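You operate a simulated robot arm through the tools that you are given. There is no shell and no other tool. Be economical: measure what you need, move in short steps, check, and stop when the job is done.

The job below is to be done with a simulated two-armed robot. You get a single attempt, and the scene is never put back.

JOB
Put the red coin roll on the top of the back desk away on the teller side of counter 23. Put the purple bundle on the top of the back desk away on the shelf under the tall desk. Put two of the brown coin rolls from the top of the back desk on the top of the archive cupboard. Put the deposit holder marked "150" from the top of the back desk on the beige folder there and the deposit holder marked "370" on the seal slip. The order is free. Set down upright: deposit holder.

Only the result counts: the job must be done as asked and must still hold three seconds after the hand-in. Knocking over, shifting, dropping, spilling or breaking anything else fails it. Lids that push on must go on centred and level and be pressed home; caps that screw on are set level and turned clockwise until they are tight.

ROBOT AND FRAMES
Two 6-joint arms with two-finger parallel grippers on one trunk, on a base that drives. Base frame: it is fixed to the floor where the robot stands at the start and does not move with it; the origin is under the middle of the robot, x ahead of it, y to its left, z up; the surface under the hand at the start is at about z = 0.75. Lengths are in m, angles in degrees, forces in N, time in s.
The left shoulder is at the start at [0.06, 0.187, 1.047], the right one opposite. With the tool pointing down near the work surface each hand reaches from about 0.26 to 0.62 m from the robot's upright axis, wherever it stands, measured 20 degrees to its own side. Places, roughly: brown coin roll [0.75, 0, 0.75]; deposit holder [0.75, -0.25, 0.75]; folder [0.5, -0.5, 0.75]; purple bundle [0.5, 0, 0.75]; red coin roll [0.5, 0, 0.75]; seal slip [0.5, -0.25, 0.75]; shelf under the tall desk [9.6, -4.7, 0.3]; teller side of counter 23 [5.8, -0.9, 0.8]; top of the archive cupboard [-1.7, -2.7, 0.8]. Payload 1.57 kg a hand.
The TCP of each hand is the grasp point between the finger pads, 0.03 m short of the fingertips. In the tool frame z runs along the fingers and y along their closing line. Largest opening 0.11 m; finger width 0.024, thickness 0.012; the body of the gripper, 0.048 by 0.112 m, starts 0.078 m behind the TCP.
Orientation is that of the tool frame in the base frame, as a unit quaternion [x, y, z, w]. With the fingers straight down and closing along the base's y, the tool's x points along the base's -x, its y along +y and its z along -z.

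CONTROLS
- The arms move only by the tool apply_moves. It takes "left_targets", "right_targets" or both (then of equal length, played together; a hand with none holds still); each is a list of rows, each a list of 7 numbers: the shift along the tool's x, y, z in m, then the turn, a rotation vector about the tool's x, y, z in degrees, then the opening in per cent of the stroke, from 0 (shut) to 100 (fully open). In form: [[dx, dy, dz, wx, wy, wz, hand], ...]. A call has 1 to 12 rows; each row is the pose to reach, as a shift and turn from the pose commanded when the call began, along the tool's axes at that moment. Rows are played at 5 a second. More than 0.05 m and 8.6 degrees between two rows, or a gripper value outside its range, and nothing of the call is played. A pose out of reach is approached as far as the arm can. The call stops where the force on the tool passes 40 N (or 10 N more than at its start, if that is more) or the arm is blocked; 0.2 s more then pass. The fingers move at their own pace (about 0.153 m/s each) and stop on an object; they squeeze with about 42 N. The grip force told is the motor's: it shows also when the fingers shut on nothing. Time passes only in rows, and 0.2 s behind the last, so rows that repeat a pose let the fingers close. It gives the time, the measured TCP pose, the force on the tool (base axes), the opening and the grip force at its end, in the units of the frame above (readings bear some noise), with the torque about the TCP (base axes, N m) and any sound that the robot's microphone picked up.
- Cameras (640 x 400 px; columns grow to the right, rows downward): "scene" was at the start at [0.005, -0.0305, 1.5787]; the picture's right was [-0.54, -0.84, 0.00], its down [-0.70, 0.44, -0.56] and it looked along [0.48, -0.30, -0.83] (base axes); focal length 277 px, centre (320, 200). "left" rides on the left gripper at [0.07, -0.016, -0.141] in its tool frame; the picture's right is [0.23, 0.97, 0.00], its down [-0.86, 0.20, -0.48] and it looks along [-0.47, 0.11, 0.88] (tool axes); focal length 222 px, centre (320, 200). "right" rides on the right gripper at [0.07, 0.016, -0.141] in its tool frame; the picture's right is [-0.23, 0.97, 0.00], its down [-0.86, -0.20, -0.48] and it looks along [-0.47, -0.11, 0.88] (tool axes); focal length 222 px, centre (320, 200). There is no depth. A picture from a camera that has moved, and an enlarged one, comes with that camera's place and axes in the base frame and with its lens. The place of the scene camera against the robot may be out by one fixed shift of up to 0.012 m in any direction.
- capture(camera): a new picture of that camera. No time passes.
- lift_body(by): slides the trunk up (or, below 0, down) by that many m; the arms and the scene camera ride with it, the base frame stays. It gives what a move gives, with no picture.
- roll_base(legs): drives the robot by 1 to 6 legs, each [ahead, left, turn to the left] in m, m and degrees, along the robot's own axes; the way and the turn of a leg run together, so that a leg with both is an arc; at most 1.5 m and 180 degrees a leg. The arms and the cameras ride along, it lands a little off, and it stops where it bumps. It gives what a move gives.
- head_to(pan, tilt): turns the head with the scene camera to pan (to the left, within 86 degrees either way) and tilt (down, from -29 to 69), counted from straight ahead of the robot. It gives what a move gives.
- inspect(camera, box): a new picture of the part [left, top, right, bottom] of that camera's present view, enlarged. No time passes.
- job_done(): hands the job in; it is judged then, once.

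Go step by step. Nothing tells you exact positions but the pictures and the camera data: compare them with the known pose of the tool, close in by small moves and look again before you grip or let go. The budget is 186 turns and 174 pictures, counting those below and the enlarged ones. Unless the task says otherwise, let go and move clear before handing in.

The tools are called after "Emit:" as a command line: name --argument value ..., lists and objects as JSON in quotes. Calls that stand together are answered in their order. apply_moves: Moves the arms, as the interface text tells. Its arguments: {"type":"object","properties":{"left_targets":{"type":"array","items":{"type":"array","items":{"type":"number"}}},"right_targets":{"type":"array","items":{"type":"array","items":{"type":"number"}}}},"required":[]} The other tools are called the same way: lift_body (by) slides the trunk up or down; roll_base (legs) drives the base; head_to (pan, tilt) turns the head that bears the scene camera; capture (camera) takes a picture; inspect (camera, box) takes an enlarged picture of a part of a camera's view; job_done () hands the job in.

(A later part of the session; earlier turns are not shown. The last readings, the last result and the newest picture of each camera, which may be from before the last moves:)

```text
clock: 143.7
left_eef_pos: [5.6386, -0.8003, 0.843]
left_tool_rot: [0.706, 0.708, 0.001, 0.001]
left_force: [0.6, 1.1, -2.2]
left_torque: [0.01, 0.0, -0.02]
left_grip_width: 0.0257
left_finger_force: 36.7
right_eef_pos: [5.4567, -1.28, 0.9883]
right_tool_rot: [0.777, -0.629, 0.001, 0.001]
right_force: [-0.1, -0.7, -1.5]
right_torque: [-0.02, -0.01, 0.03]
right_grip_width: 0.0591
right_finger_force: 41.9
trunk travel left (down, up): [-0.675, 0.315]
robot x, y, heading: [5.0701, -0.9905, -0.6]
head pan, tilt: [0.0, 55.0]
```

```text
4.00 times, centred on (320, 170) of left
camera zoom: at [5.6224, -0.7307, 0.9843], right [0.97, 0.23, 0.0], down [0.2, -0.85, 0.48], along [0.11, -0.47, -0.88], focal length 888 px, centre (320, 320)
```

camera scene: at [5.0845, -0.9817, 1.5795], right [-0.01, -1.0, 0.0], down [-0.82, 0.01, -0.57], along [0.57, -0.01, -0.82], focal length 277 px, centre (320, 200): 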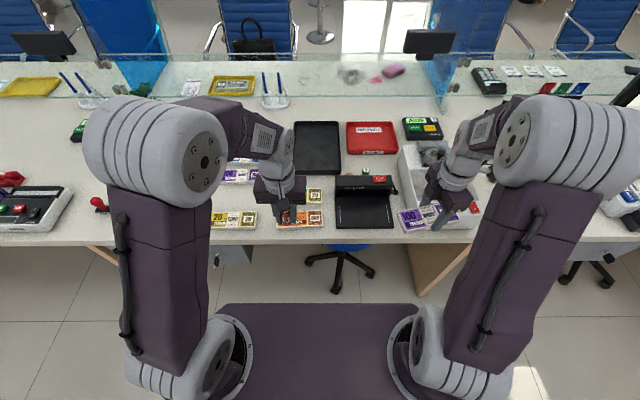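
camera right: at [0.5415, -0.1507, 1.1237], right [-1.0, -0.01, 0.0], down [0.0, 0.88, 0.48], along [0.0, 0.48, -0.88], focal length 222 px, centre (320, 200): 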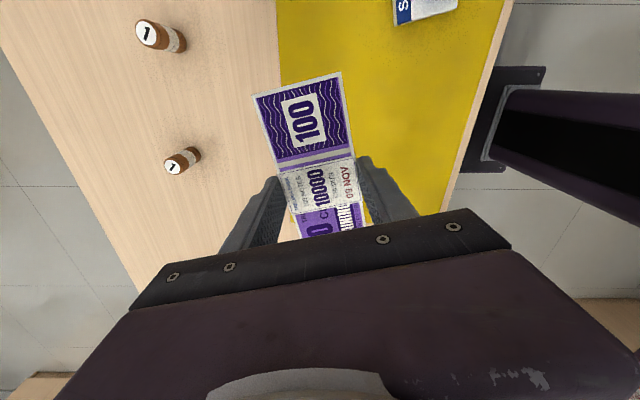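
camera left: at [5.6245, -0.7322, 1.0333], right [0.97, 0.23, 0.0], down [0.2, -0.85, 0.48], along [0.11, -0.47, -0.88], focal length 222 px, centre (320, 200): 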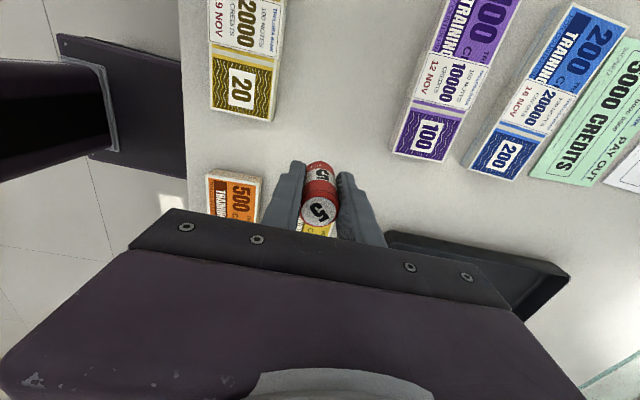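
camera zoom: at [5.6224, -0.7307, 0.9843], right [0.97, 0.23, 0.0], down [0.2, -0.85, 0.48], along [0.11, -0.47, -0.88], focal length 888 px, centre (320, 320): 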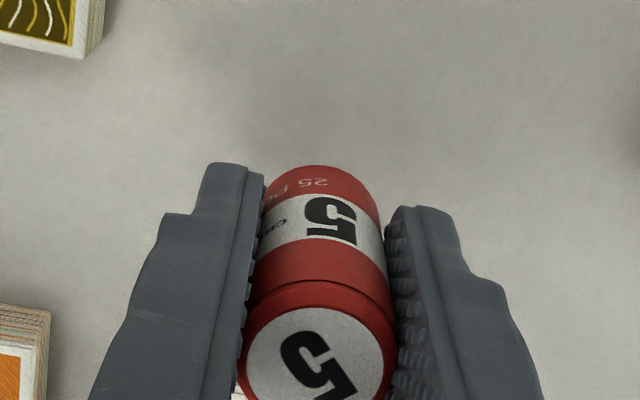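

Emit:
apply_moves --left_targets '[[0, 0, 0.003, 0, 0, 0, 5]]'

Emit:
apply_moves --left_targets '[[0, 0, 0.003, 0, 0, 0, 5]]'

Emit:
apply_moves --left_targets '[[0, 0, 0.003, 0, 0, 0, 5]]'

```text
clock: 144.1
left_eef_pos: [5.6386, -0.7993, 0.8413]
left_tool_rot: [0.705, 0.709, 0.0, 0.002]
left_force: [0.1, -1.0, -2.0]
left_torque: [0.01, 0.01, 0.01]
left_grip_width: 0.0259
left_finger_force: 36.7
right_eef_pos: [5.4565, -1.2806, 0.9871]
right_tool_rot: [0.777, -0.63, 0.001, 0.0]
right_force: [0.0, -0.1, -0.8]
right_torque: [0.01, 0.01, 0.01]
right_grip_width: 0.0591
right_finger_force: 41.9
trunk travel left (down, up): [-0.675, 0.315]
robot x, y, heading: [5.0698, -0.9886, -0.6]
head pan, tilt: [0.0, 55.0]
```

```text
clock: 144.5
left_eef_pos: [5.6379, -0.8002, 0.8356]
left_tool_rot: [0.706, 0.708, 0.0, 0.001]
left_force: [-0.6, 0.0, -1.3]
left_torque: [0.01, 0.0, 0.01]
left_grip_width: 0.0257
left_finger_force: 37.3
right_eef_pos: [5.456, -1.2794, 0.987]
right_tool_rot: [0.778, -0.629, 0.001, 0.001]
right_force: [-0.3, -0.6, -1.8]
right_torque: [0.0, 0.0, -0.03]
right_grip_width: 0.0591
right_finger_force: 42.0
trunk travel left (down, up): [-0.675, 0.315]
robot x, y, heading: [5.0659, -0.9877, -0.4]
head pan, tilt: [0.0, 55.0]
```

```text
clock: 144.9
left_eef_pos: [5.6384, -0.8007, 0.8343]
left_tool_rot: [0.706, 0.708, 0.0, 0.001]
left_force: [-0.4, 0.6, -1.4]
left_torque: [-0.01, 0.01, -0.02]
left_grip_width: 0.0256
left_finger_force: 37.0
right_eef_pos: [5.4572, -1.2793, 0.9878]
right_tool_rot: [0.777, -0.629, 0.001, 0.0]
right_force: [0.5, 0.3, -1.1]
right_torque: [-0.02, 0.01, -0.02]
right_grip_width: 0.0591
right_finger_force: 42.2
trunk travel left (down, up): [-0.675, 0.315]
robot x, y, heading: [5.0682, -0.9918, -0.5]
head pan, tilt: [0.0, 55.0]
```

Emit:
apply_moves --left_targets '[[0, 0, 0.004, 0, 0, 0, 5]]'

Emit:
apply_moves --left_targets '[[0, 0, 0.004, 0, 0, 0, 5]]'

Emit:
apply_moves --left_targets '[[0, 0, 0.003, 0, 0, 0, 5]]'

```text
clock: 145.3
left_eef_pos: [5.638, -0.7998, 0.8299]
left_tool_rot: [0.705, 0.709, 0.0, 0.001]
left_force: [1.5, -0.2, -1.7]
left_torque: [0.0, -0.05, 0.03]
left_grip_width: 0.0257
left_finger_force: 37.0
right_eef_pos: [5.4555, -1.2797, 0.9876]
right_tool_rot: [0.778, -0.628, 0.001, 0.001]
right_force: [0.5, -0.9, -0.9]
right_torque: [-0.01, -0.01, 0.04]
right_grip_width: 0.0595
right_finger_force: 42.0
trunk travel left (down, up): [-0.675, 0.315]
robot x, y, heading: [5.0644, -0.99, -0.8]
head pan, tilt: [0.0, 55.0]
```

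```text
clock: 145.7
left_eef_pos: [5.6389, -0.8005, 0.8249]
left_tool_rot: [0.706, 0.708, -0.001, 0.001]
left_force: [-0.1, 0.0, -2.2]
left_torque: [0.01, -0.01, 0.04]
left_grip_width: 0.0255
left_finger_force: 37.0
right_eef_pos: [5.4558, -1.2786, 0.9882]
right_tool_rot: [0.777, -0.63, 0.0, 0.001]
right_force: [0.9, -0.1, -0.4]
right_torque: [-0.03, 0.02, 0.02]
right_grip_width: 0.0591
right_finger_force: 41.9
trunk travel left (down, up): [-0.675, 0.315]
robot x, y, heading: [5.0691, -0.9871, -0.5]
head pan, tilt: [0.0, 55.0]
```

```text
clock: 146.1
left_eef_pos: [5.6368, -0.8004, 0.8228]
left_tool_rot: [0.706, 0.708, 0.0, 0.001]
left_force: [-1.0, -0.2, 0.7]
left_torque: [-0.08, 0.02, 0.0]
left_grip_width: 0.0257
left_finger_force: 37.2
right_eef_pos: [5.4551, -1.28, 0.9885]
right_tool_rot: [0.777, -0.629, 0.001, 0.001]
right_force: [0.1, 0.4, -0.1]
right_torque: [0.01, 0.01, -0.02]
right_grip_width: 0.0593
right_finger_force: 41.6
trunk travel left (down, up): [-0.675, 0.315]
robot x, y, heading: [5.0706, -0.9884, -0.7]
head pan, tilt: [0.0, 55.0]
```

Force turned positive: contact begins. One tiny step more, then release and rise.

Emit:
apply_moves --left_targets '[[0, 0, 0.001, 0, 0, 0, 5]]'

Emit:
apply_moves --left_targets '[[0, 0, 0, 0, 0, 0, 28], [0, 0, 0, 0, 0, 0, 45], [0, 0, 0, 0, 0, 0, 45], [0, 0, -0.04, 0, 0, 0, 45], [0, 0, -0.08, 0, 0, 0, 45], [0, 0, -0.12, 0, 0, 0, 60], [0, 0, -0.16, 0, 0, 0, 60]]'

Emit:
capture --camera "left"

```text
clock: 146.5
left_eef_pos: [5.6387, -0.7997, 0.8221]
left_tool_rot: [0.706, 0.708, 0.002, 0.002]
left_force: [0.9, -0.1, 7.8]
left_torque: [-0.09, 0.08, -0.02]
left_grip_width: 0.0258
left_finger_force: 37.0
right_eef_pos: [5.4549, -1.2796, 0.9886]
right_tool_rot: [0.778, -0.629, 0.001, 0.0]
right_force: [0.2, 0.1, -0.7]
right_torque: [-0.01, -0.03, 0.01]
right_grip_width: 0.0592
right_finger_force: 42.7
trunk travel left (down, up): [-0.675, 0.315]
robot x, y, heading: [5.067, -0.9873, -0.4]
head pan, tilt: [0.0, 55.0]
```

```text
clock: 148.1
left_eef_pos: [5.6379, -0.802, 0.9838]
left_tool_rot: [0.706, 0.708, 0.001, -0.001]
left_force: [-0.6, -0.2, -0.3]
left_torque: [0.01, -0.01, 0.03]
left_grip_width: 0.066
left_finger_force: 0.1
right_eef_pos: [5.456, -1.2798, 0.9878]
right_tool_rot: [0.777, -0.629, 0.002, 0.0]
right_force: [0.4, 0.1, -1.9]
right_torque: [-0.02, -0.02, 0.0]
right_grip_width: 0.0591
right_finger_force: 41.6
trunk travel left (down, up): [-0.675, 0.315]
robot x, y, heading: [5.0675, -0.9906, -0.5]
head pan, tilt: [0.0, 55.0]
```

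```text
91 pictures are left
camera left: at [5.6215, -0.7333, 1.1259], right [0.97, 0.23, 0.0], down [0.2, -0.85, 0.48], along [0.11, -0.47, -0.88], focal length 222 px, centre (320, 200)
```

left: 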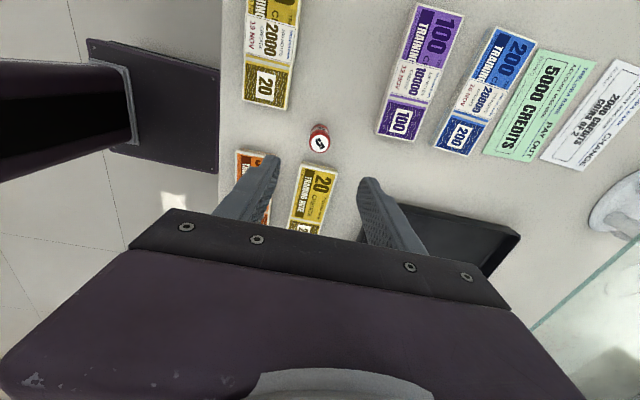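

The red roll stands on counter 23. I retract, back off, and look right for the way to the tall desk.

Emit:
apply_moves --left_targets '[[0, -0.045, 0, 0, 0, 0, 60], [0, -0.09, 0, 0, 0, 0, 60], [0, -0.135, 0, 0, 0, 0, 60], [0, -0.18, 0, 0, 0, 0, 60]]'

Emit:
roll_base --legs '[[-1.0, 0, 0]]'

Emit:
head_to --pan -60 --tilt 15

Emit:
capture --camera "scene"

```text
clock: 149.1
left_eef_pos: [5.4563, -0.8024, 0.9843]
left_tool_rot: [0.706, 0.708, 0.002, 0.002]
left_force: [-0.8, 1.1, -0.5]
left_torque: [-0.01, -0.02, 0.01]
left_grip_width: 0.0659
left_finger_force: 0.0
right_eef_pos: [5.4562, -1.2801, 0.9892]
right_tool_rot: [0.778, -0.629, 0.002, 0.0]
right_force: [-0.4, 0.5, -1.6]
right_torque: [-0.02, 0.02, -0.02]
right_grip_width: 0.059
right_finger_force: 42.3
trunk travel left (down, up): [-0.675, 0.315]
robot x, y, heading: [5.0687, -0.9895, -0.6]
head pan, tilt: [0.0, 55.0]
```

```text
clock: 154.4
left_eef_pos: [4.4388, -0.7888, 0.9839]
left_tool_rot: [0.717, 0.697, 0.001, 0.001]
left_force: [-0.6, 0.5, 0.2]
left_torque: [-0.04, 0.01, 0.0]
left_grip_width: 0.066
left_finger_force: 0.1
right_eef_pos: [4.4232, -1.2665, 0.987]
right_tool_rot: [0.766, -0.642, 0.001, 0.001]
right_force: [0.0, 0.2, -1.1]
right_torque: [0.0, -0.03, 0.01]
right_grip_width: 0.0591
right_finger_force: 42.3
trunk travel left (down, up): [-0.675, 0.315]
robot x, y, heading: [4.0436, -0.9613, -2.6]
head pan, tilt: [0.0, 55.0]
```

```text
clock: 155.7
left_eef_pos: [4.4387, -0.7882, 0.9848]
left_tool_rot: [0.718, 0.697, 0.0, 0.0]
left_force: [-0.6, 0.0, 1.7]
left_torque: [0.0, 0.01, -0.02]
left_grip_width: 0.0658
left_finger_force: 0.1
right_eef_pos: [4.4221, -1.2657, 0.988]
right_tool_rot: [0.767, -0.642, 0.001, 0.001]
right_force: [-0.2, 0.6, -0.5]
right_torque: [0.04, -0.01, 0.0]
right_grip_width: 0.0591
right_finger_force: 42.1
trunk travel left (down, up): [-0.675, 0.315]
robot x, y, heading: [4.0402, -0.9623, -2.6]
head pan, tilt: [-60.0, 15.0]
```

```text
90 pictures are left
camera scene: at [4.0309, -1.0345, 1.6396], right [-0.89, -0.46, 0.0], down [-0.12, 0.23, -0.97], along [0.45, -0.86, -0.26], focal length 277 px, centre (320, 200)
```

scene: 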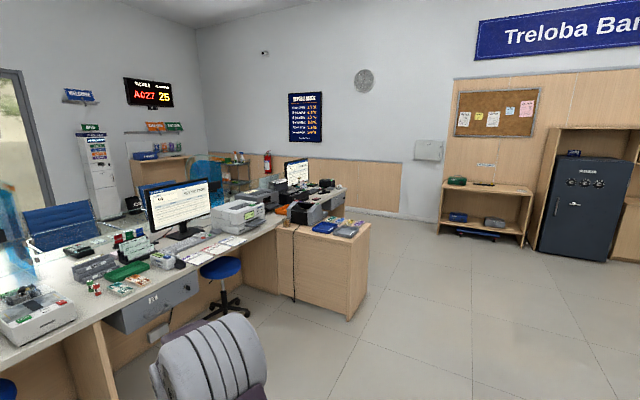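

The counter row ends around y≈-4.0 with a passage beyond it. I drive right along it.

Emit:
roll_base --legs '[[0, -1.3, 2.6], [0, -1.2, 0]]'

Emit:
head_to --pan -30 --tilt 20

Emit:
capture --camera "scene"

```text
clock: 167.8
left_eef_pos: [4.3755, -3.261, 0.9844]
left_tool_rot: [0.722, 0.692, 0.0, 0.002]
left_force: [0.4, 0.6, -0.8]
left_torque: [0.01, 0.0, -0.03]
left_grip_width: 0.0661
left_finger_force: 0.1
right_eef_pos: [4.3528, -3.7369, 0.9883]
right_tool_rot: [0.763, -0.647, 0.0, 0.0]
right_force: [0.0, 0.0, -1.2]
right_torque: [0.02, 0.0, 0.03]
right_grip_width: 0.0589
right_finger_force: 41.9
trunk travel left (down, up): [-0.675, 0.315]
robot x, y, heading: [3.9815, -3.4287, -3.2]
head pan, tilt: [-60.0, 15.0]
```

```text
clock: 168.7
left_eef_pos: [4.3762, -3.2606, 0.9845]
left_tool_rot: [0.722, 0.692, 0.001, 0.001]
left_force: [-0.1, -0.7, 0.6]
left_torque: [-0.01, 0.01, -0.03]
left_grip_width: 0.066
left_finger_force: 0.0
right_eef_pos: [4.3536, -3.7377, 0.9874]
right_tool_rot: [0.763, -0.647, 0.0, 0.001]
right_force: [0.0, 0.9, -0.2]
right_torque: [-0.02, -0.03, -0.03]
right_grip_width: 0.0588
right_finger_force: 42.1
trunk travel left (down, up): [-0.675, 0.315]
robot x, y, heading: [3.9791, -3.4303, -3.0]
head pan, tilt: [-30.0, 20.0]
```

```text
89 pictures are left
camera scene: at [4.0006, -3.4697, 1.6316], right [-0.55, -0.84, 0.0], down [-0.29, 0.19, -0.94], along [0.79, -0.51, -0.34], focal length 277 px, centre (320, 200)
```

scene: 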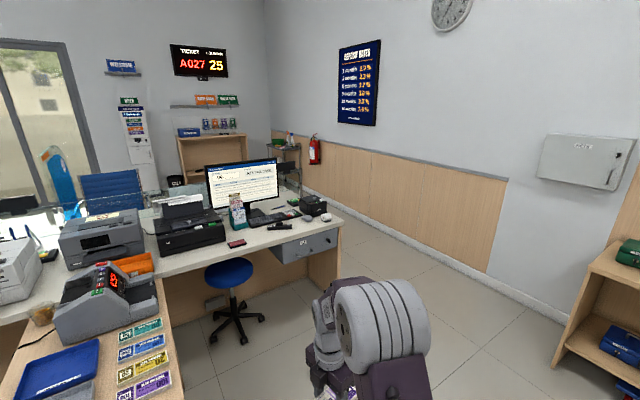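

The passage between the counter end (y≈-4.7) and the wall (y≈-6.0) is to my right. I go right and then ahead along it.

Emit:
roll_base --legs '[[0, -1.4, 3.2], [0.9, -0.4, 0]]'

Emit:
head_to --pan 0 --tilt 20

Emit:
capture --camera "scene"

```text
clock: 180.2
left_eef_pos: [5.2628, -4.9565, 0.9842]
left_tool_rot: [0.698, 0.716, 0.0, 0.0]
left_force: [-0.5, -0.1, -0.6]
left_torque: [0.0, -0.04, -0.03]
left_grip_width: 0.0661
left_finger_force: 0.0
right_eef_pos: [5.2735, -5.4319, 0.989]
right_tool_rot: [0.784, -0.621, 0.002, 0.0]
right_force: [-0.2, -0.8, -1.2]
right_torque: [-0.02, -0.01, 0.04]
right_grip_width: 0.059
right_finger_force: 42.0
trunk travel left (down, up): [-0.675, 0.315]
robot x, y, heading: [4.8779, -5.1499, 0.5]
head pan, tilt: [-30.0, 20.0]
```

```text
clock: 181.2
left_eef_pos: [5.2638, -4.9554, 0.9845]
left_tool_rot: [0.698, 0.716, 0.001, 0.001]
left_force: [-0.3, -0.1, 0.9]
left_torque: [0.0, -0.03, 0.01]
left_grip_width: 0.0658
left_finger_force: 0.0
right_eef_pos: [5.2711, -5.4325, 0.9873]
right_tool_rot: [0.784, -0.621, 0.001, 0.001]
right_force: [0.4, -0.4, -1.8]
right_torque: [-0.01, 0.02, 0.01]
right_grip_width: 0.0592
right_finger_force: 41.7
trunk travel left (down, up): [-0.675, 0.315]
robot x, y, heading: [4.8772, -5.1483, 0.8]
head pan, tilt: [0.0, 20.0]
```

```text
88 pictures are left
camera scene: at [4.9147, -5.1424, 1.6316], right [0.01, -1.0, 0.0], down [-0.34, 0.0, -0.94], along [0.94, 0.01, -0.34], focal length 277 px, centre (320, 200)
```

scene: 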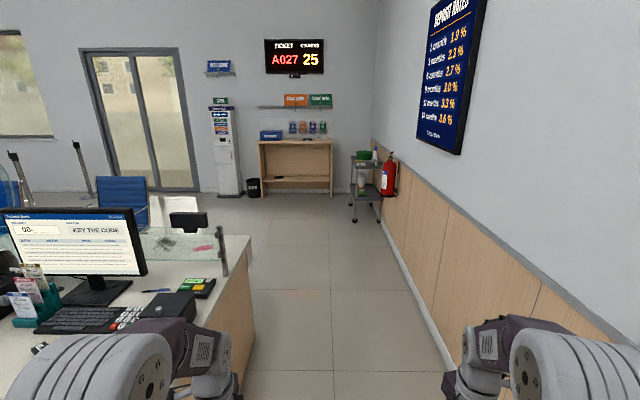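

The tall desk with its shelf is ahead at the back wall. I drive through the passage.

Emit:
roll_base --legs '[[0, -0.14, -0.8], [1.4, 0, 0], [1.2, 0, 0]]'

Emit:
capture --camera "scene"

```text
clock: 194.8
left_eef_pos: [7.8917, -5.2119, 0.985]
left_tool_rot: [0.727, 0.687, 0.001, 0.001]
left_force: [0.3, 0.1, 0.1]
left_torque: [0.0, -0.03, 0.02]
left_grip_width: 0.0659
left_finger_force: 0.0
right_eef_pos: [7.8613, -5.6876, 0.9884]
right_tool_rot: [0.758, -0.653, 0.0, 0.001]
right_force: [0.4, 0.4, -1.2]
right_torque: [-0.01, 0.0, 0.01]
right_grip_width: 0.0593
right_finger_force: 42.0
trunk travel left (down, up): [-0.675, 0.315]
robot x, y, heading: [7.4888, -5.3742, -4.0]
head pan, tilt: [0.0, 20.0]
```

```text
87 pictures are left
camera scene: at [7.5283, -5.3684, 1.6316], right [-0.07, -1.0, 0.0], down [-0.34, 0.02, -0.94], along [0.94, -0.07, -0.34], focal length 277 px, centre (320, 200)
```

scene: 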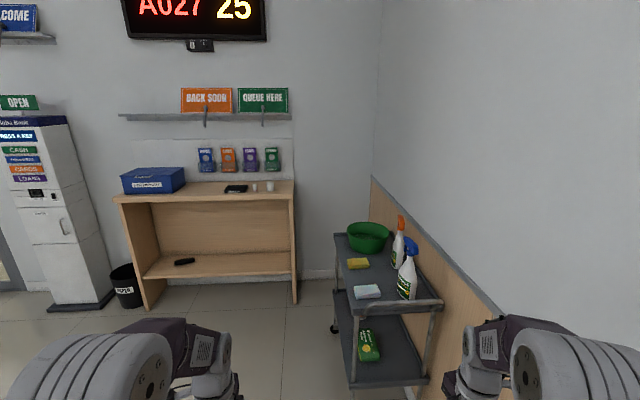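

The shelf front is at x≈9.47, height 0.3. I move diagonally ahead-left away from the trolley and check the left side.

Emit:
roll_base --legs '[[0.5, 0.3, 4]]'

Emit:
head_to --pan 15 --tilt 28

Emit:
capture --camera "scene"

```text
clock: 198.1
left_eef_pos: [8.3741, -4.877, 0.984]
left_tool_rot: [0.693, 0.721, 0.0, 0.001]
left_force: [0.0, 0.6, -0.3]
left_torque: [0.0, 0.0, 0.02]
left_grip_width: 0.0659
left_finger_force: 0.1
right_eef_pos: [8.3901, -5.3532, 0.9882]
right_tool_rot: [0.788, -0.616, 0.0, 0.001]
right_force: [0.6, 0.5, -0.2]
right_torque: [0.01, -0.01, -0.04]
right_grip_width: 0.0591
right_finger_force: 42.0
trunk travel left (down, up): [-0.675, 0.315]
robot x, y, heading: [7.989, -5.0779, 1.3]
head pan, tilt: [0.0, 20.0]
```

```text
clock: 198.9
left_eef_pos: [8.3742, -4.8773, 0.9843]
left_tool_rot: [0.694, 0.72, 0.001, 0.002]
left_force: [0.1, 0.0, 0.7]
left_torque: [0.0, 0.01, 0.02]
left_grip_width: 0.0659
left_finger_force: 0.0
right_eef_pos: [8.3899, -5.3537, 0.9873]
right_tool_rot: [0.788, -0.615, 0.001, 0.0]
right_force: [0.1, 0.6, -0.5]
right_torque: [-0.03, 0.04, -0.01]
right_grip_width: 0.0591
right_finger_force: 42.3
trunk travel left (down, up): [-0.675, 0.315]
robot x, y, heading: [7.9913, -5.0769, 1.2]
head pan, tilt: [15.0, 28.0]
```

```text
86 pictures are left
camera scene: at [8.0237, -5.0453, 1.6187], right [0.28, -0.96, 0.0], down [-0.45, -0.13, -0.88], along [0.85, 0.25, -0.47], focal length 277 px, centre (320, 200)
```

scene: 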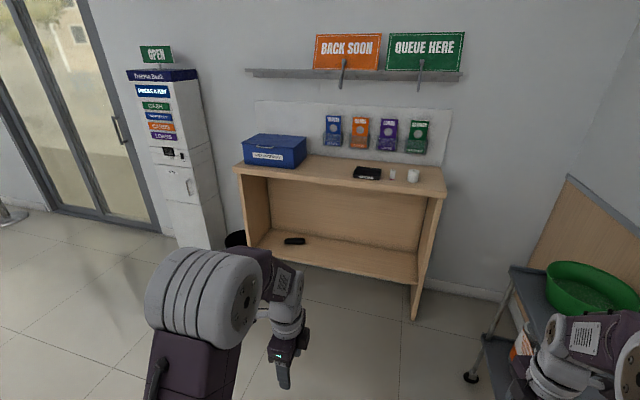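

I lower the trunk so the hands can enter under the desk top, then approach.

Emit:
lift_body --by -0.56

Emit:
roll_base --legs '[[0.7, 0.44, -1.2]]'

Emit:
head_to --pan 0 --tilt 20

Emit:
capture --camera "scene"

```text
refused: -0.56 is not a number from -0.4 to 0.4
```

```text
clock: 203.2
left_eef_pos: [9.0455, -4.4266, 0.985]
left_tool_rot: [0.692, 0.722, 0.001, 0.0]
left_force: [0.0, -0.4, -0.2]
left_torque: [0.01, 0.0, -0.02]
left_grip_width: 0.0659
left_finger_force: 0.1
right_eef_pos: [9.0643, -4.9044, 0.9881]
right_tool_rot: [0.79, -0.613, 0.001, 0.001]
right_force: [-0.2, -0.1, -0.8]
right_torque: [-0.03, -0.01, -0.03]
right_grip_width: 0.0593
right_finger_force: 42.4
trunk travel left (down, up): [-0.675, 0.315]
robot x, y, heading: [8.6618, -4.6327, 1.8]
head pan, tilt: [15.0, 28.0]
```

```text
clock: 204.0
left_eef_pos: [9.0465, -4.4266, 0.984]
left_tool_rot: [0.692, 0.722, 0.0, 0.001]
left_force: [0.2, -0.5, -0.5]
left_torque: [0.01, 0.01, 0.0]
left_grip_width: 0.0659
left_finger_force: 0.1
right_eef_pos: [9.0641, -4.9048, 0.9881]
right_tool_rot: [0.79, -0.613, 0.001, 0.001]
right_force: [0.0, 0.8, -1.4]
right_torque: [-0.02, -0.05, 0.03]
right_grip_width: 0.0593
right_finger_force: 42.1
trunk travel left (down, up): [-0.675, 0.315]
robot x, y, heading: [8.6671, -4.6301, 1.9]
head pan, tilt: [0.0, 20.0]
```

```text
85 pictures are left
camera scene: at [8.7022, -4.6207, 1.6315], right [0.03, -1.0, 0.0], down [-0.34, -0.01, -0.94], along [0.94, 0.03, -0.34], focal length 277 px, centre (320, 200)
```

scene: 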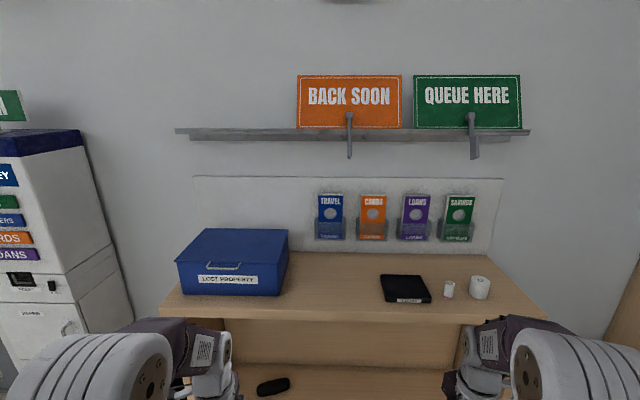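

Position is good. I lower the trunk in two steps.

Emit:
lift_body --by -0.3

Emit:
lift_body --by -0.26

Emit:
head_to --pan -10 --tilt 25

Emit:
capture --camera "scene"

Emit:
capture --camera "right"

```text
clock: 207.0
left_eef_pos: [9.0465, -4.4274, 0.6836]
left_tool_rot: [0.692, 0.722, 0.001, 0.001]
left_force: [-0.1, 0.3, -0.4]
left_torque: [0.06, 0.0, 0.0]
left_grip_width: 0.0659
left_finger_force: 0.1
right_eef_pos: [9.0644, -4.904, 0.6882]
right_tool_rot: [0.79, -0.613, 0.001, 0.0]
right_force: [0.1, -0.4, -0.9]
right_torque: [0.02, 0.01, 0.0]
right_grip_width: 0.0589
right_finger_force: 41.9
trunk travel left (down, up): [-0.375, 0.615]
robot x, y, heading: [8.6637, -4.631, 1.9]
head pan, tilt: [0.0, 20.0]
```

```text
clock: 209.7
left_eef_pos: [9.0461, -4.4264, 0.4243]
left_tool_rot: [0.692, 0.722, 0.001, 0.001]
left_force: [0.3, 0.6, 0.3]
left_torque: [0.0, 0.0, -0.01]
left_grip_width: 0.0659
left_finger_force: 0.1
right_eef_pos: [9.0643, -4.9034, 0.4278]
right_tool_rot: [0.79, -0.613, 0.0, 0.0]
right_force: [-0.8, 0.2, -0.2]
right_torque: [-0.03, -0.01, 0.01]
right_grip_width: 0.0596
right_finger_force: 42.3
trunk travel left (down, up): [-0.115, 0.875]
robot x, y, heading: [8.6654, -4.6323, 1.8]
head pan, tilt: [0.0, 20.0]
```

```text
clock: 210.4
left_eef_pos: [9.0443, -4.4281, 0.4239]
left_tool_rot: [0.691, 0.723, 0.0, 0.001]
left_force: [-0.2, -0.6, -0.3]
left_torque: [-0.03, 0.02, -0.01]
left_grip_width: 0.0659
left_finger_force: 0.2
right_eef_pos: [9.0644, -4.9043, 0.4287]
right_tool_rot: [0.79, -0.614, 0.0, 0.001]
right_force: [-0.3, 0.4, -0.3]
right_torque: [0.03, 0.01, -0.04]
right_grip_width: 0.0589
right_finger_force: 41.7
trunk travel left (down, up): [-0.115, 0.875]
robot x, y, heading: [8.6673, -4.6322, 1.6]
head pan, tilt: [-10.0, 25.0]
```

```text
84 pictures are left
camera scene: at [8.7001, -4.6369, 1.0635], right [-0.14, -0.99, 0.0], down [-0.42, 0.06, -0.91], along [0.9, -0.13, -0.42], focal length 277 px, centre (320, 200)
```

scene: 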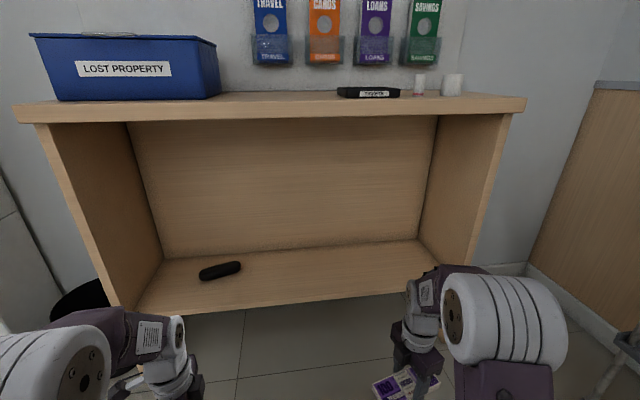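

```text
83 pictures are left
camera right: at [9.0662, -4.9764, 0.5685], right [-1.0, -0.02, 0.0], down [-0.02, 0.88, 0.48], along [-0.01, 0.48, -0.88], focal length 222 px, centre (320, 200)
```

right: 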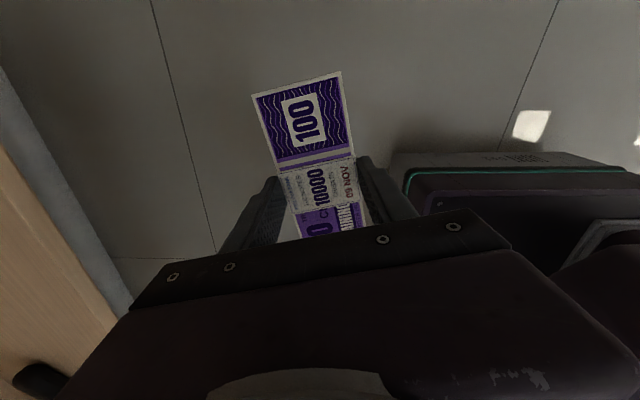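

The shelf is free on the right half. I roll ahead so the right hand nears the shelf edge.

Emit:
roll_base --legs '[[0.36, 0, -1.6]]'

Emit:
capture --camera "scene"

Emit:
capture --camera "right"

```text
clock: 212.7
left_eef_pos: [9.4153, -4.4297, 0.4242]
left_tool_rot: [0.699, 0.715, 0.001, 0.001]
left_force: [0.0, 1.0, 0.1]
left_torque: [-0.03, 0.01, 0.0]
left_grip_width: 0.0661
left_finger_force: 0.0
right_eef_pos: [9.4214, -4.9059, 0.4273]
right_tool_rot: [0.783, -0.622, 0.001, 0.001]
right_force: [-0.6, 0.4, -1.4]
right_torque: [0.03, -0.02, 0.02]
right_grip_width: 0.0591
right_finger_force: 41.9
trunk travel left (down, up): [-0.115, 0.875]
robot x, y, heading: [9.0272, -4.6243, 0.6]
head pan, tilt: [-10.0, 25.0]
```

```text
82 pictures are left
camera scene: at [9.0636, -4.6308, 1.0634], right [-0.17, -0.99, 0.0], down [-0.42, 0.07, -0.91], along [0.89, -0.15, -0.42], focal length 277 px, centre (320, 200)
```

scene: 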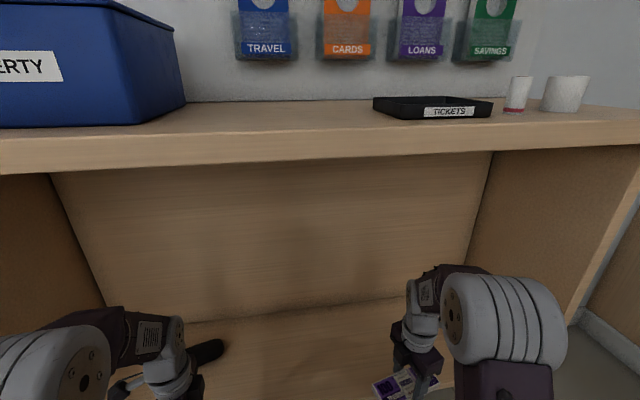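

```text
81 pictures are left
camera right: at [9.4219, -4.9787, 0.5685], right [-1.0, 0.0, 0.0], down [0.0, 0.88, 0.48], along [0.0, 0.48, -0.88], focal length 222 px, centre (320, 200)
```

right: 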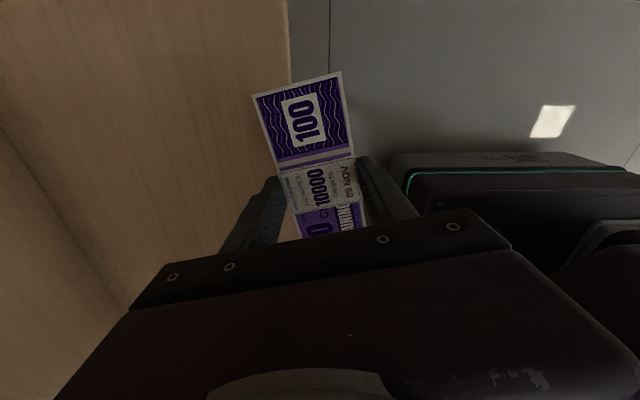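

I pull the left hand back, roll slightly closer, then extend the right hand over the shelf.

Emit:
apply_moves --left_targets '[[0, -0.04, 0, 0, 0, 0, 60], [0, -0.08, 0, 0, 0, 0, 60]]'

Emit:
roll_base --legs '[[0.07, 0, 0]]'

Emit:
apply_moves --right_targets '[[0.007, -0.03, 0, 0, 0, 0, 30], [0.014, -0.06, 0, 0, 0, 0, 30], [0.02, -0.087, 0, 0, 0, 0, 30]]'

Emit:
capture --camera "right"

Emit:
capture --camera "scene"

```text
clock: 213.3
left_eef_pos: [9.3347, -4.4314, 0.4242]
left_tool_rot: [0.7, 0.714, 0.001, 0.002]
left_force: [0.6, -0.1, 1.2]
left_torque: [-0.02, -0.03, 0.01]
left_grip_width: 0.0662
left_finger_force: 0.0
right_eef_pos: [9.4222, -4.9071, 0.4289]
right_tool_rot: [0.783, -0.622, 0.001, 0.0]
right_force: [0.1, -0.1, -0.6]
right_torque: [0.02, 0.03, 0.0]
right_grip_width: 0.0594
right_finger_force: 42.0
trunk travel left (down, up): [-0.115, 0.875]
robot x, y, heading: [9.0328, -4.6203, 0.3]
head pan, tilt: [-10.0, 25.0]
```

```text
clock: 214.3
left_eef_pos: [9.4056, -4.4312, 0.424]
left_tool_rot: [0.7, 0.714, 0.001, 0.001]
left_force: [0.4, -0.3, -0.4]
left_torque: [-0.01, -0.01, -0.01]
left_grip_width: 0.066
left_finger_force: 0.1
right_eef_pos: [9.4935, -4.9063, 0.4273]
right_tool_rot: [0.783, -0.622, 0.001, 0.0]
right_force: [0.5, 0.0, -1.1]
right_torque: [-0.03, -0.02, -0.01]
right_grip_width: 0.059
right_finger_force: 42.1
trunk travel left (down, up): [-0.115, 0.875]
robot x, y, heading: [9.0983, -4.619, 0.6]
head pan, tilt: [-10.0, 25.0]
```

```text
clock: 215.1
left_eef_pos: [9.4047, -4.4309, 0.4242]
left_tool_rot: [0.7, 0.714, 0.001, 0.001]
left_force: [-0.6, -0.1, -0.4]
left_torque: [-0.05, -0.03, 0.02]
left_grip_width: 0.066
left_finger_force: 0.0
right_eef_pos: [9.5821, -4.9045, 0.4283]
right_tool_rot: [0.783, -0.623, 0.001, 0.0]
right_force: [0.6, -1.4, -0.7]
right_torque: [0.01, 0.03, -0.03]
right_grip_width: 0.0592
right_finger_force: 41.7
trunk travel left (down, up): [-0.115, 0.875]
robot x, y, heading: [9.1, -4.6245, 0.6]
head pan, tilt: [-10.0, 25.0]
```

```text
80 pictures are left
camera right: at [9.5822, -4.9763, 0.5682], right [-1.0, 0.0, 0.0], down [0.0, 0.88, 0.48], along [0.0, 0.48, -0.88], focal length 222 px, centre (320, 200)
```

right: 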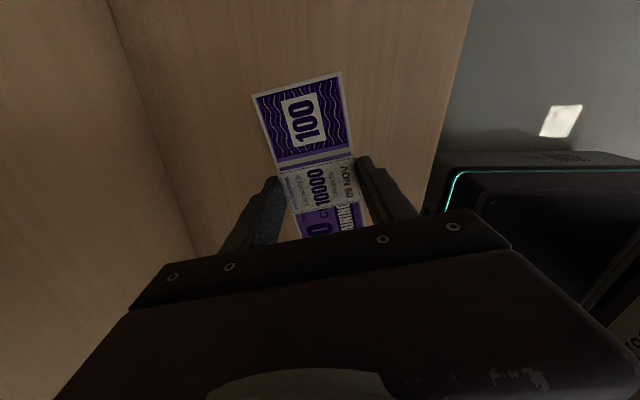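

```text
79 pictures are left
camera scene: at [9.1351, -4.6303, 1.0635], right [-0.17, -0.99, 0.0], down [-0.42, 0.07, -0.91], along [0.89, -0.15, -0.42], focal length 277 px, centre (320, 200)
```

scene: 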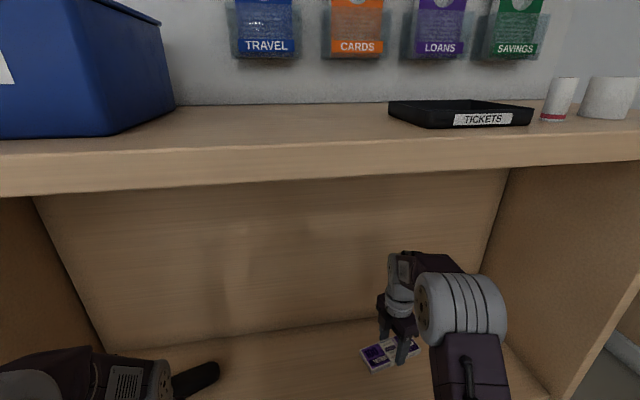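

Bundle is over the shelf. Lower toward contact.

Emit:
apply_moves --right_targets '[[0, 0, 0.035, 0, 0, 0, 30], [0, 0, 0.07, 0, 0, 0, 30]]'

Emit:
capture --camera "right"

Emit:
apply_moves --right_targets '[[0, 0, 0.005, 0, 0, 0, 30]]'

Emit:
apply_moves --right_targets '[[0, 0, 0.004, 0, 0, 0, 30]]'

```text
clock: 215.7
left_eef_pos: [9.4047, -4.4305, 0.4252]
left_tool_rot: [0.7, 0.714, 0.001, 0.002]
left_force: [-0.3, 0.2, 0.1]
left_torque: [0.01, -0.01, -0.04]
left_grip_width: 0.0658
left_finger_force: 0.0
right_eef_pos: [9.5806, -4.9057, 0.361]
right_tool_rot: [0.782, -0.623, 0.001, -0.001]
right_force: [-2.3, 0.4, 13.2]
right_torque: [0.94, 0.74, 0.18]
right_grip_width: 0.0593
right_finger_force: 41.8
trunk travel left (down, up): [-0.115, 0.875]
robot x, y, heading: [9.0992, -4.621, 0.5]
head pan, tilt: [-10.0, 25.0]
```

```text
78 pictures are left
camera right: at [9.5806, -4.9779, 0.5017], right [-1.0, 0.0, 0.0], down [0.0, 0.88, 0.48], along [0.0, 0.48, -0.88], focal length 222 px, centre (320, 200)
```

right: 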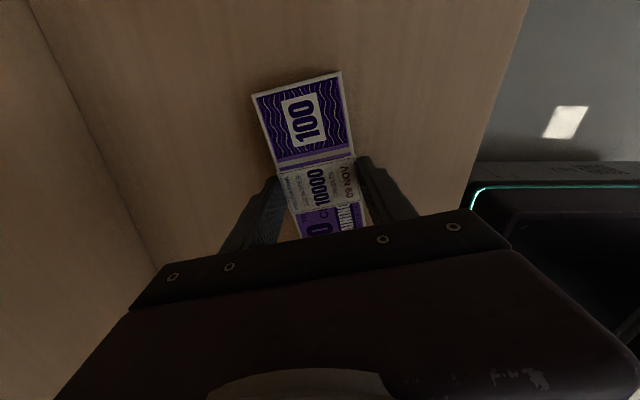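

```text
clock: 216.2
left_eef_pos: [9.4047, -4.431, 0.427]
left_tool_rot: [0.7, 0.714, 0.002, 0.003]
left_force: [-0.7, 0.6, 0.0]
left_torque: [-0.02, -0.01, 0.0]
left_grip_width: 0.0661
left_finger_force: 0.1
right_eef_pos: [9.582, -4.9064, 0.3616]
right_tool_rot: [0.782, -0.623, 0.004, -0.001]
right_force: [-9.7, 3.8, 29.4]
right_torque: [0.37, 0.64, -0.01]
right_grip_width: 0.0591
right_finger_force: 41.2
trunk travel left (down, up): [-0.115, 0.875]
robot x, y, heading: [9.101, -4.6213, 0.6]
head pan, tilt: [-10.0, 25.0]
stopped in row 1 (right hand): the force on the tool passed its limit at 41 N (the readings are from after the stop); the commanded pose is now the measured one
```

```text
clock: 216.5
left_eef_pos: [9.4034, -4.43, 0.4254]
left_tool_rot: [0.701, 0.713, 0.002, 0.003]
left_force: [-0.1, -0.5, 0.3]
left_torque: [0.02, 0.02, 0.01]
left_grip_width: 0.0661
left_finger_force: 0.1
right_eef_pos: [9.5816, -4.9052, 0.3586]
right_tool_rot: [0.783, -0.622, 0.004, -0.001]
right_force: [-8.2, 3.5, 26.4]
right_torque: [0.1, 0.44, -0.02]
right_grip_width: 0.0589
right_finger_force: 42.4
trunk travel left (down, up): [-0.115, 0.875]
robot x, y, heading: [9.1003, -4.6256, 0.4]
head pan, tilt: [-10.0, 25.0]
stopped in row 1 (right hand): the force on the tool passed its limit at 42 N (the readings are from after the stop); the commanded pose is now the measured one
```

Contact with the shelf at TCP z≈0.36. Ease off and release.

Emit:
apply_moves --right_targets '[[0, 0, -0.002, 0, 0, 0, 30], [0, 0, -0.002, 0, 0, 0, 60], [0, 0, -0.002, 0, 0, 0, 75], [0, 0, -0.002, 0, 0, 0, 75], [0, 0, -0.04, 0, 0, 0, 75], [0, 0, -0.075, 0, 0, 0, 75]]'

Emit:
capture --camera "right"

Emit:
capture --camera "scene"

```text
clock: 217.9
left_eef_pos: [9.4045, -4.4302, 0.4243]
left_tool_rot: [0.7, 0.714, 0.001, 0.001]
left_force: [0.4, 0.0, 0.2]
left_torque: [0.0, 0.0, 0.0]
left_grip_width: 0.0659
left_finger_force: 0.2
right_eef_pos: [9.5815, -4.9081, 0.4302]
right_tool_rot: [0.783, -0.622, 0.002, -0.001]
right_force: [0.1, 0.0, -0.3]
right_torque: [-0.01, 0.02, 0.03]
right_grip_width: 0.0827
right_finger_force: 0.1
trunk travel left (down, up): [-0.115, 0.875]
robot x, y, heading: [9.0996, -4.6236, 0.4]
head pan, tilt: [-10.0, 25.0]
```

```text
77 pictures are left
camera right: at [9.5802, -4.9803, 0.571], right [-1.0, 0.0, 0.0], down [0.0, 0.88, 0.48], along [0.0, 0.48, -0.88], focal length 222 px, centre (320, 200)
```

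right: 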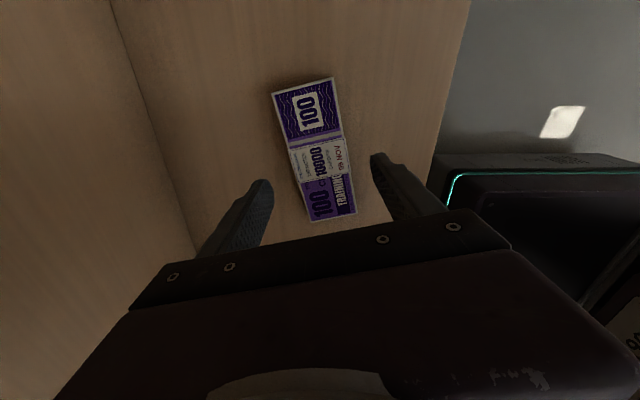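

```text
76 pictures are left
camera scene: at [9.1346, -4.6301, 1.0634], right [-0.17, -0.99, 0.0], down [-0.42, 0.07, -0.91], along [0.89, -0.15, -0.42], focal length 277 px, centre (320, 200)
```

scene: 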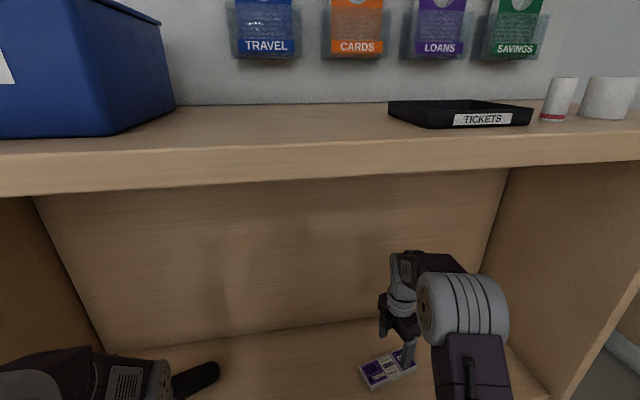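

The bundle lies on the shelf. I retract, back off and raise the trunk.

Emit:
apply_moves --right_targets '[[-0.009, 0.039, 0, 0, 0, 0, 75], [-0.018, 0.078, 0, 0, 0, 0, 75], [-0.027, 0.117, 0, 0, 0, 0, 75], [-0.036, 0.156, 0, 0, 0, 0, 75]]'

Emit:
roll_base --legs '[[-0.45, 0, -0.5]]'

Emit:
lift_body --by 0.3

Emit:
lift_body --by 0.3

Emit:
capture --camera "scene"

```text
clock: 218.9
left_eef_pos: [9.4054, -4.4308, 0.4254]
left_tool_rot: [0.7, 0.714, 0.001, 0.001]
left_force: [0.5, -0.8, 0.6]
left_torque: [0.02, 0.04, 0.02]
left_grip_width: 0.066
left_finger_force: 0.1
right_eef_pos: [9.4195, -4.9041, 0.4284]
right_tool_rot: [0.783, -0.623, 0.003, 0.0]
right_force: [-0.2, 0.0, -0.2]
right_torque: [0.01, 0.01, 0.0]
right_grip_width: 0.0827
right_finger_force: 0.1
trunk travel left (down, up): [-0.115, 0.875]
robot x, y, heading: [9.0975, -4.6227, 0.2]
head pan, tilt: [-10.0, 25.0]
```

```text
clock: 221.6
left_eef_pos: [8.9514, -4.4334, 0.4261]
left_tool_rot: [0.7, 0.714, 0.0, 0.001]
left_force: [-0.1, 0.0, 0.5]
left_torque: [0.0, 0.02, 0.01]
left_grip_width: 0.0659
left_finger_force: 0.2
right_eef_pos: [8.9661, -4.9087, 0.4282]
right_tool_rot: [0.783, -0.622, 0.003, 0.0]
right_force: [0.2, 0.1, 0.7]
right_torque: [-0.06, 0.03, 0.0]
right_grip_width: 0.0826
right_finger_force: 0.1
trunk travel left (down, up): [-0.115, 0.875]
robot x, y, heading: [8.6418, -4.6248, 0.4]
head pan, tilt: [-10.0, 25.0]
```

```text
clock: 224.6
left_eef_pos: [8.9504, -4.4335, 0.7244]
left_tool_rot: [0.699, 0.715, 0.002, 0.001]
left_force: [0.6, 0.1, -0.7]
left_torque: [-0.01, -0.03, 0.01]
left_grip_width: 0.066
left_finger_force: 0.1
right_eef_pos: [8.9666, -4.9093, 0.7282]
right_tool_rot: [0.784, -0.621, 0.002, -0.001]
right_force: [-0.2, 0.4, -0.8]
right_torque: [-0.03, -0.01, 0.01]
right_grip_width: 0.0824
right_finger_force: 0.1
trunk travel left (down, up): [-0.415, 0.575]
robot x, y, heading: [8.6448, -4.6254, 0.3]
head pan, tilt: [-10.0, 25.0]
```

```text
clock: 227.6
left_eef_pos: [8.9503, -4.4344, 1.0252]
left_tool_rot: [0.699, 0.715, 0.002, 0.001]
left_force: [-0.6, 0.7, 0.4]
left_torque: [0.03, 0.01, -0.02]
left_grip_width: 0.066
left_finger_force: 0.1
right_eef_pos: [8.9659, -4.9079, 1.0293]
right_tool_rot: [0.783, -0.622, 0.003, 0.0]
right_force: [0.2, 0.9, -0.2]
right_torque: [-0.02, 0.01, 0.01]
right_grip_width: 0.0824
right_finger_force: 0.1
trunk travel left (down, up): [-0.715, 0.275]
robot x, y, heading: [8.6448, -4.6294, 0.2]
head pan, tilt: [-10.0, 25.0]
```

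```text
75 pictures are left
camera scene: at [8.6802, -4.6337, 1.6634], right [-0.16, -0.99, 0.0], down [-0.42, 0.07, -0.91], along [0.89, -0.15, -0.42], focal length 277 px, centre (320, 200)
```

scene: 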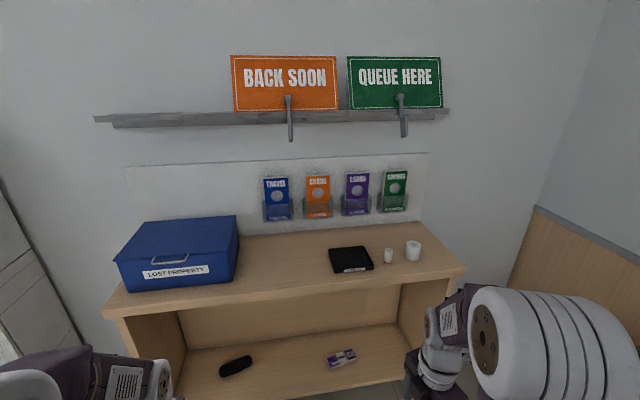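

The bundle is visible on the shelf. I reverse back through the passage.

Emit:
roll_base --legs '[[-0.67, -0.45, 0], [-0.5, -0.24, 0], [-0.8, 0, 0]]'

```text
clock: 238.7
left_eef_pos: [6.9471, -5.1265, 1.0235]
left_tool_rot: [0.698, 0.716, 0.001, 0.0]
left_force: [1.0, 0.4, 0.4]
left_torque: [-0.02, -0.01, 0.0]
left_grip_width: 0.0662
left_finger_force: 0.0
right_eef_pos: [6.9648, -5.5999, 1.0291]
right_tool_rot: [0.785, -0.619, 0.003, 0.0]
right_force: [-0.3, -0.2, -0.1]
right_torque: [0.03, 0.01, 0.01]
right_grip_width: 0.0825
right_finger_force: 0.1
trunk travel left (down, up): [-0.715, 0.275]
robot x, y, heading: [6.639, -5.3192, 0.6]
head pan, tilt: [-10.0, 25.0]
```

Emit:
roll_base --legs '[[-0.9, 0, -0.6], [-0.9, 0.05, 0], [-0.85, 0.55, 0]]'

Emit:
head_to --pan 60 --tilt 20

Emit:
capture --camera "scene"

```text
clock: 252.8
left_eef_pos: [4.2912, -4.523, 1.026]
left_tool_rot: [0.707, 0.707, 0.0, 0.0]
left_force: [0.3, 1.3, 0.6]
left_torque: [0.02, 0.01, 0.0]
left_grip_width: 0.066
left_finger_force: 0.0
right_eef_pos: [4.2961, -4.9981, 1.0281]
right_tool_rot: [0.776, -0.63, 0.003, 0.0]
right_force: [0.1, 0.9, -0.7]
right_torque: [0.0, -0.01, 0.01]
right_grip_width: 0.0827
right_finger_force: 0.1
trunk travel left (down, up): [-0.715, 0.275]
robot x, y, heading: [3.98, -4.7084, -0.7]
head pan, tilt: [-10.0, 25.0]
```

```text
clock: 254.2
left_eef_pos: [4.292, -4.5222, 1.0244]
left_tool_rot: [0.707, 0.707, 0.001, 0.002]
left_force: [0.8, -0.5, -1.1]
left_torque: [0.02, 0.0, 0.0]
left_grip_width: 0.066
left_finger_force: 0.0
right_eef_pos: [4.2981, -4.9978, 1.029]
right_tool_rot: [0.777, -0.63, 0.002, -0.001]
right_force: [1.0, 0.7, 0.2]
right_torque: [0.0, 0.0, -0.04]
right_grip_width: 0.0825
right_finger_force: 0.2
trunk travel left (down, up): [-0.715, 0.275]
robot x, y, heading: [3.9805, -4.7094, -0.6]
head pan, tilt: [60.0, 20.0]
```

```text
74 pictures are left
camera scene: at [3.9742, -4.6191, 1.6716], right [0.86, -0.51, 0.0], down [-0.18, -0.29, -0.94], along [0.48, 0.81, -0.34], focal length 277 px, centre (320, 200)
```

scene: 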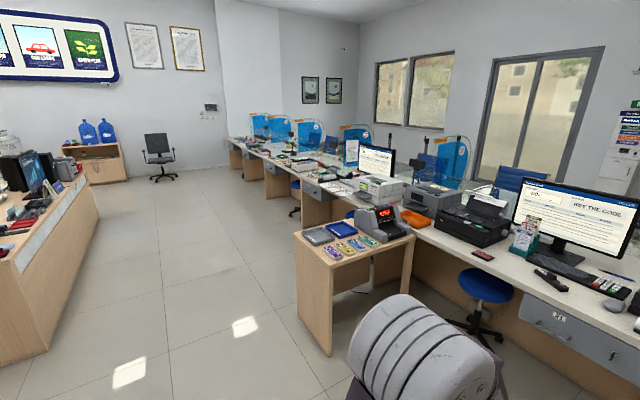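

I take the known route back: left along the counters, then around the desk's left end.

Emit:
roll_base --legs '[[0, 1.45, 0.7], [0, 1.45, 0]]'

```text
clock: 268.3
left_eef_pos: [4.3538, -1.5967, 1.0261]
left_tool_rot: [0.712, 0.702, 0.001, 0.001]
left_force: [0.5, -0.2, 0.3]
left_torque: [0.0, 0.03, 0.02]
left_grip_width: 0.0661
left_finger_force: 0.0
right_eef_pos: [4.3527, -2.0725, 1.0286]
right_tool_rot: [0.772, -0.635, 0.003, 0.0]
right_force: [0.0, -0.3, 0.5]
right_torque: [0.0, 0.03, 0.02]
right_grip_width: 0.0823
right_finger_force: 0.0
trunk travel left (down, up): [-0.715, 0.275]
robot x, y, heading: [4.0401, -1.7829, -1.5]
head pan, tilt: [60.0, 20.0]
```

Emit:
roll_base --legs '[[0, 1.4, 1.5], [-0.1, 1.4, 0]]'

Emit:
head_to --pan 86 --tilt 25

Emit:
capture --camera "scene"

```text
clock: 282.1
left_eef_pos: [4.3617, 1.2473, 1.0248]
left_tool_rot: [0.712, 0.702, 0.001, 0.001]
left_force: [-0.7, 0.1, -0.3]
left_torque: [-0.02, -0.03, -0.01]
left_grip_width: 0.0658
left_finger_force: 0.1
right_eef_pos: [4.3605, 0.7726, 1.0289]
right_tool_rot: [0.773, -0.635, 0.002, 0.0]
right_force: [0.0, 0.0, -0.1]
right_torque: [0.01, 0.03, 0.0]
right_grip_width: 0.0828
right_finger_force: 0.0
trunk travel left (down, up): [-0.715, 0.275]
robot x, y, heading: [4.0487, 1.068, -1.8]
head pan, tilt: [60.0, 20.0]
```

```text
clock: 283.0
left_eef_pos: [4.3632, 1.2477, 1.0249]
left_tool_rot: [0.712, 0.702, 0.001, 0.001]
left_force: [0.6, 0.8, -0.3]
left_torque: [0.0, -0.02, -0.01]
left_grip_width: 0.0661
left_finger_force: 0.1
right_eef_pos: [4.361, 0.7727, 1.03]
right_tool_rot: [0.772, -0.635, 0.002, 0.0]
right_force: [0.2, 1.0, 0.6]
right_torque: [0.02, -0.01, 0.01]
right_grip_width: 0.0824
right_finger_force: 0.0
trunk travel left (down, up): [-0.715, 0.275]
robot x, y, heading: [4.0483, 1.0647, -1.6]
head pan, tilt: [85.9, 25.0]
```

```text
73 pictures are left
camera scene: at [4.0038, 1.1676, 1.6635], right [1.0, -0.1, 0.0], down [-0.04, -0.42, -0.91], along [0.09, 0.9, -0.42], focal length 277 px, centre (320, 200)
```

scene: 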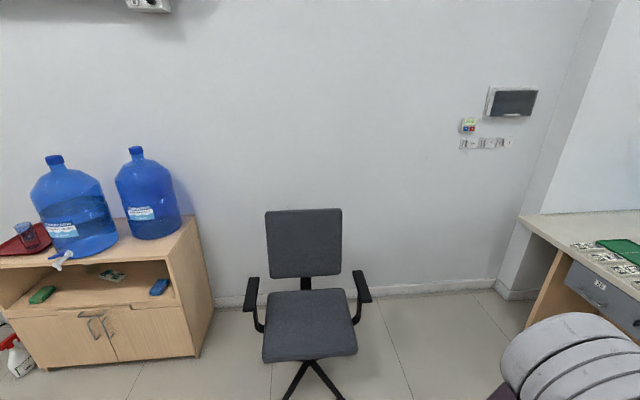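

Emit:
roll_base --legs '[[-1.3, 0.4, 1.7], [-1.4, 0, 0]]'

Emit:
capture --camera "scene"

```text
clock: 296.3
left_eef_pos: [1.67, 1.6343, 1.0247]
left_tool_rot: [0.675, 0.738, 0.001, 0.001]
left_force: [0.4, -0.5, 1.0]
left_torque: [-0.02, 0.0, 0.01]
left_grip_width: 0.0659
left_finger_force: 0.0
right_eef_pos: [1.7153, 1.1616, 1.0294]
right_tool_rot: [0.803, -0.596, 0.002, 0.0]
right_force: [-0.4, 0.3, -0.5]
right_torque: [0.02, -0.02, 0.0]
right_grip_width: 0.0825
right_finger_force: 0.1
trunk travel left (down, up): [-0.715, 0.275]
robot x, y, heading: [1.3768, 1.4208, 4.4]
head pan, tilt: [85.9, 25.0]
```

```text
72 pictures are left
camera scene: at [1.3211, 1.5186, 1.6635], right [1.0, 0.0, 0.0], down [0.0, -0.42, -0.91], along [0.0, 0.91, -0.42], focal length 277 px, centre (320, 200)
```

scene: 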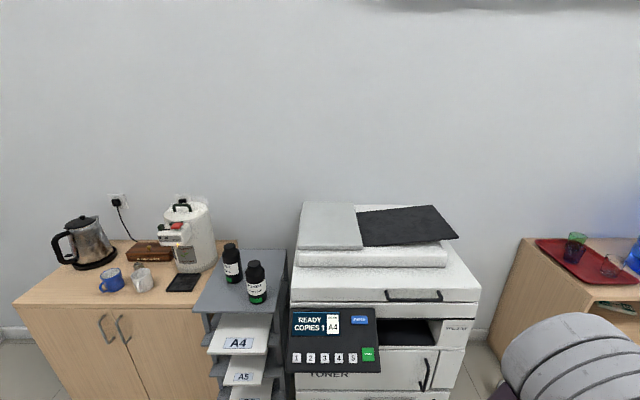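

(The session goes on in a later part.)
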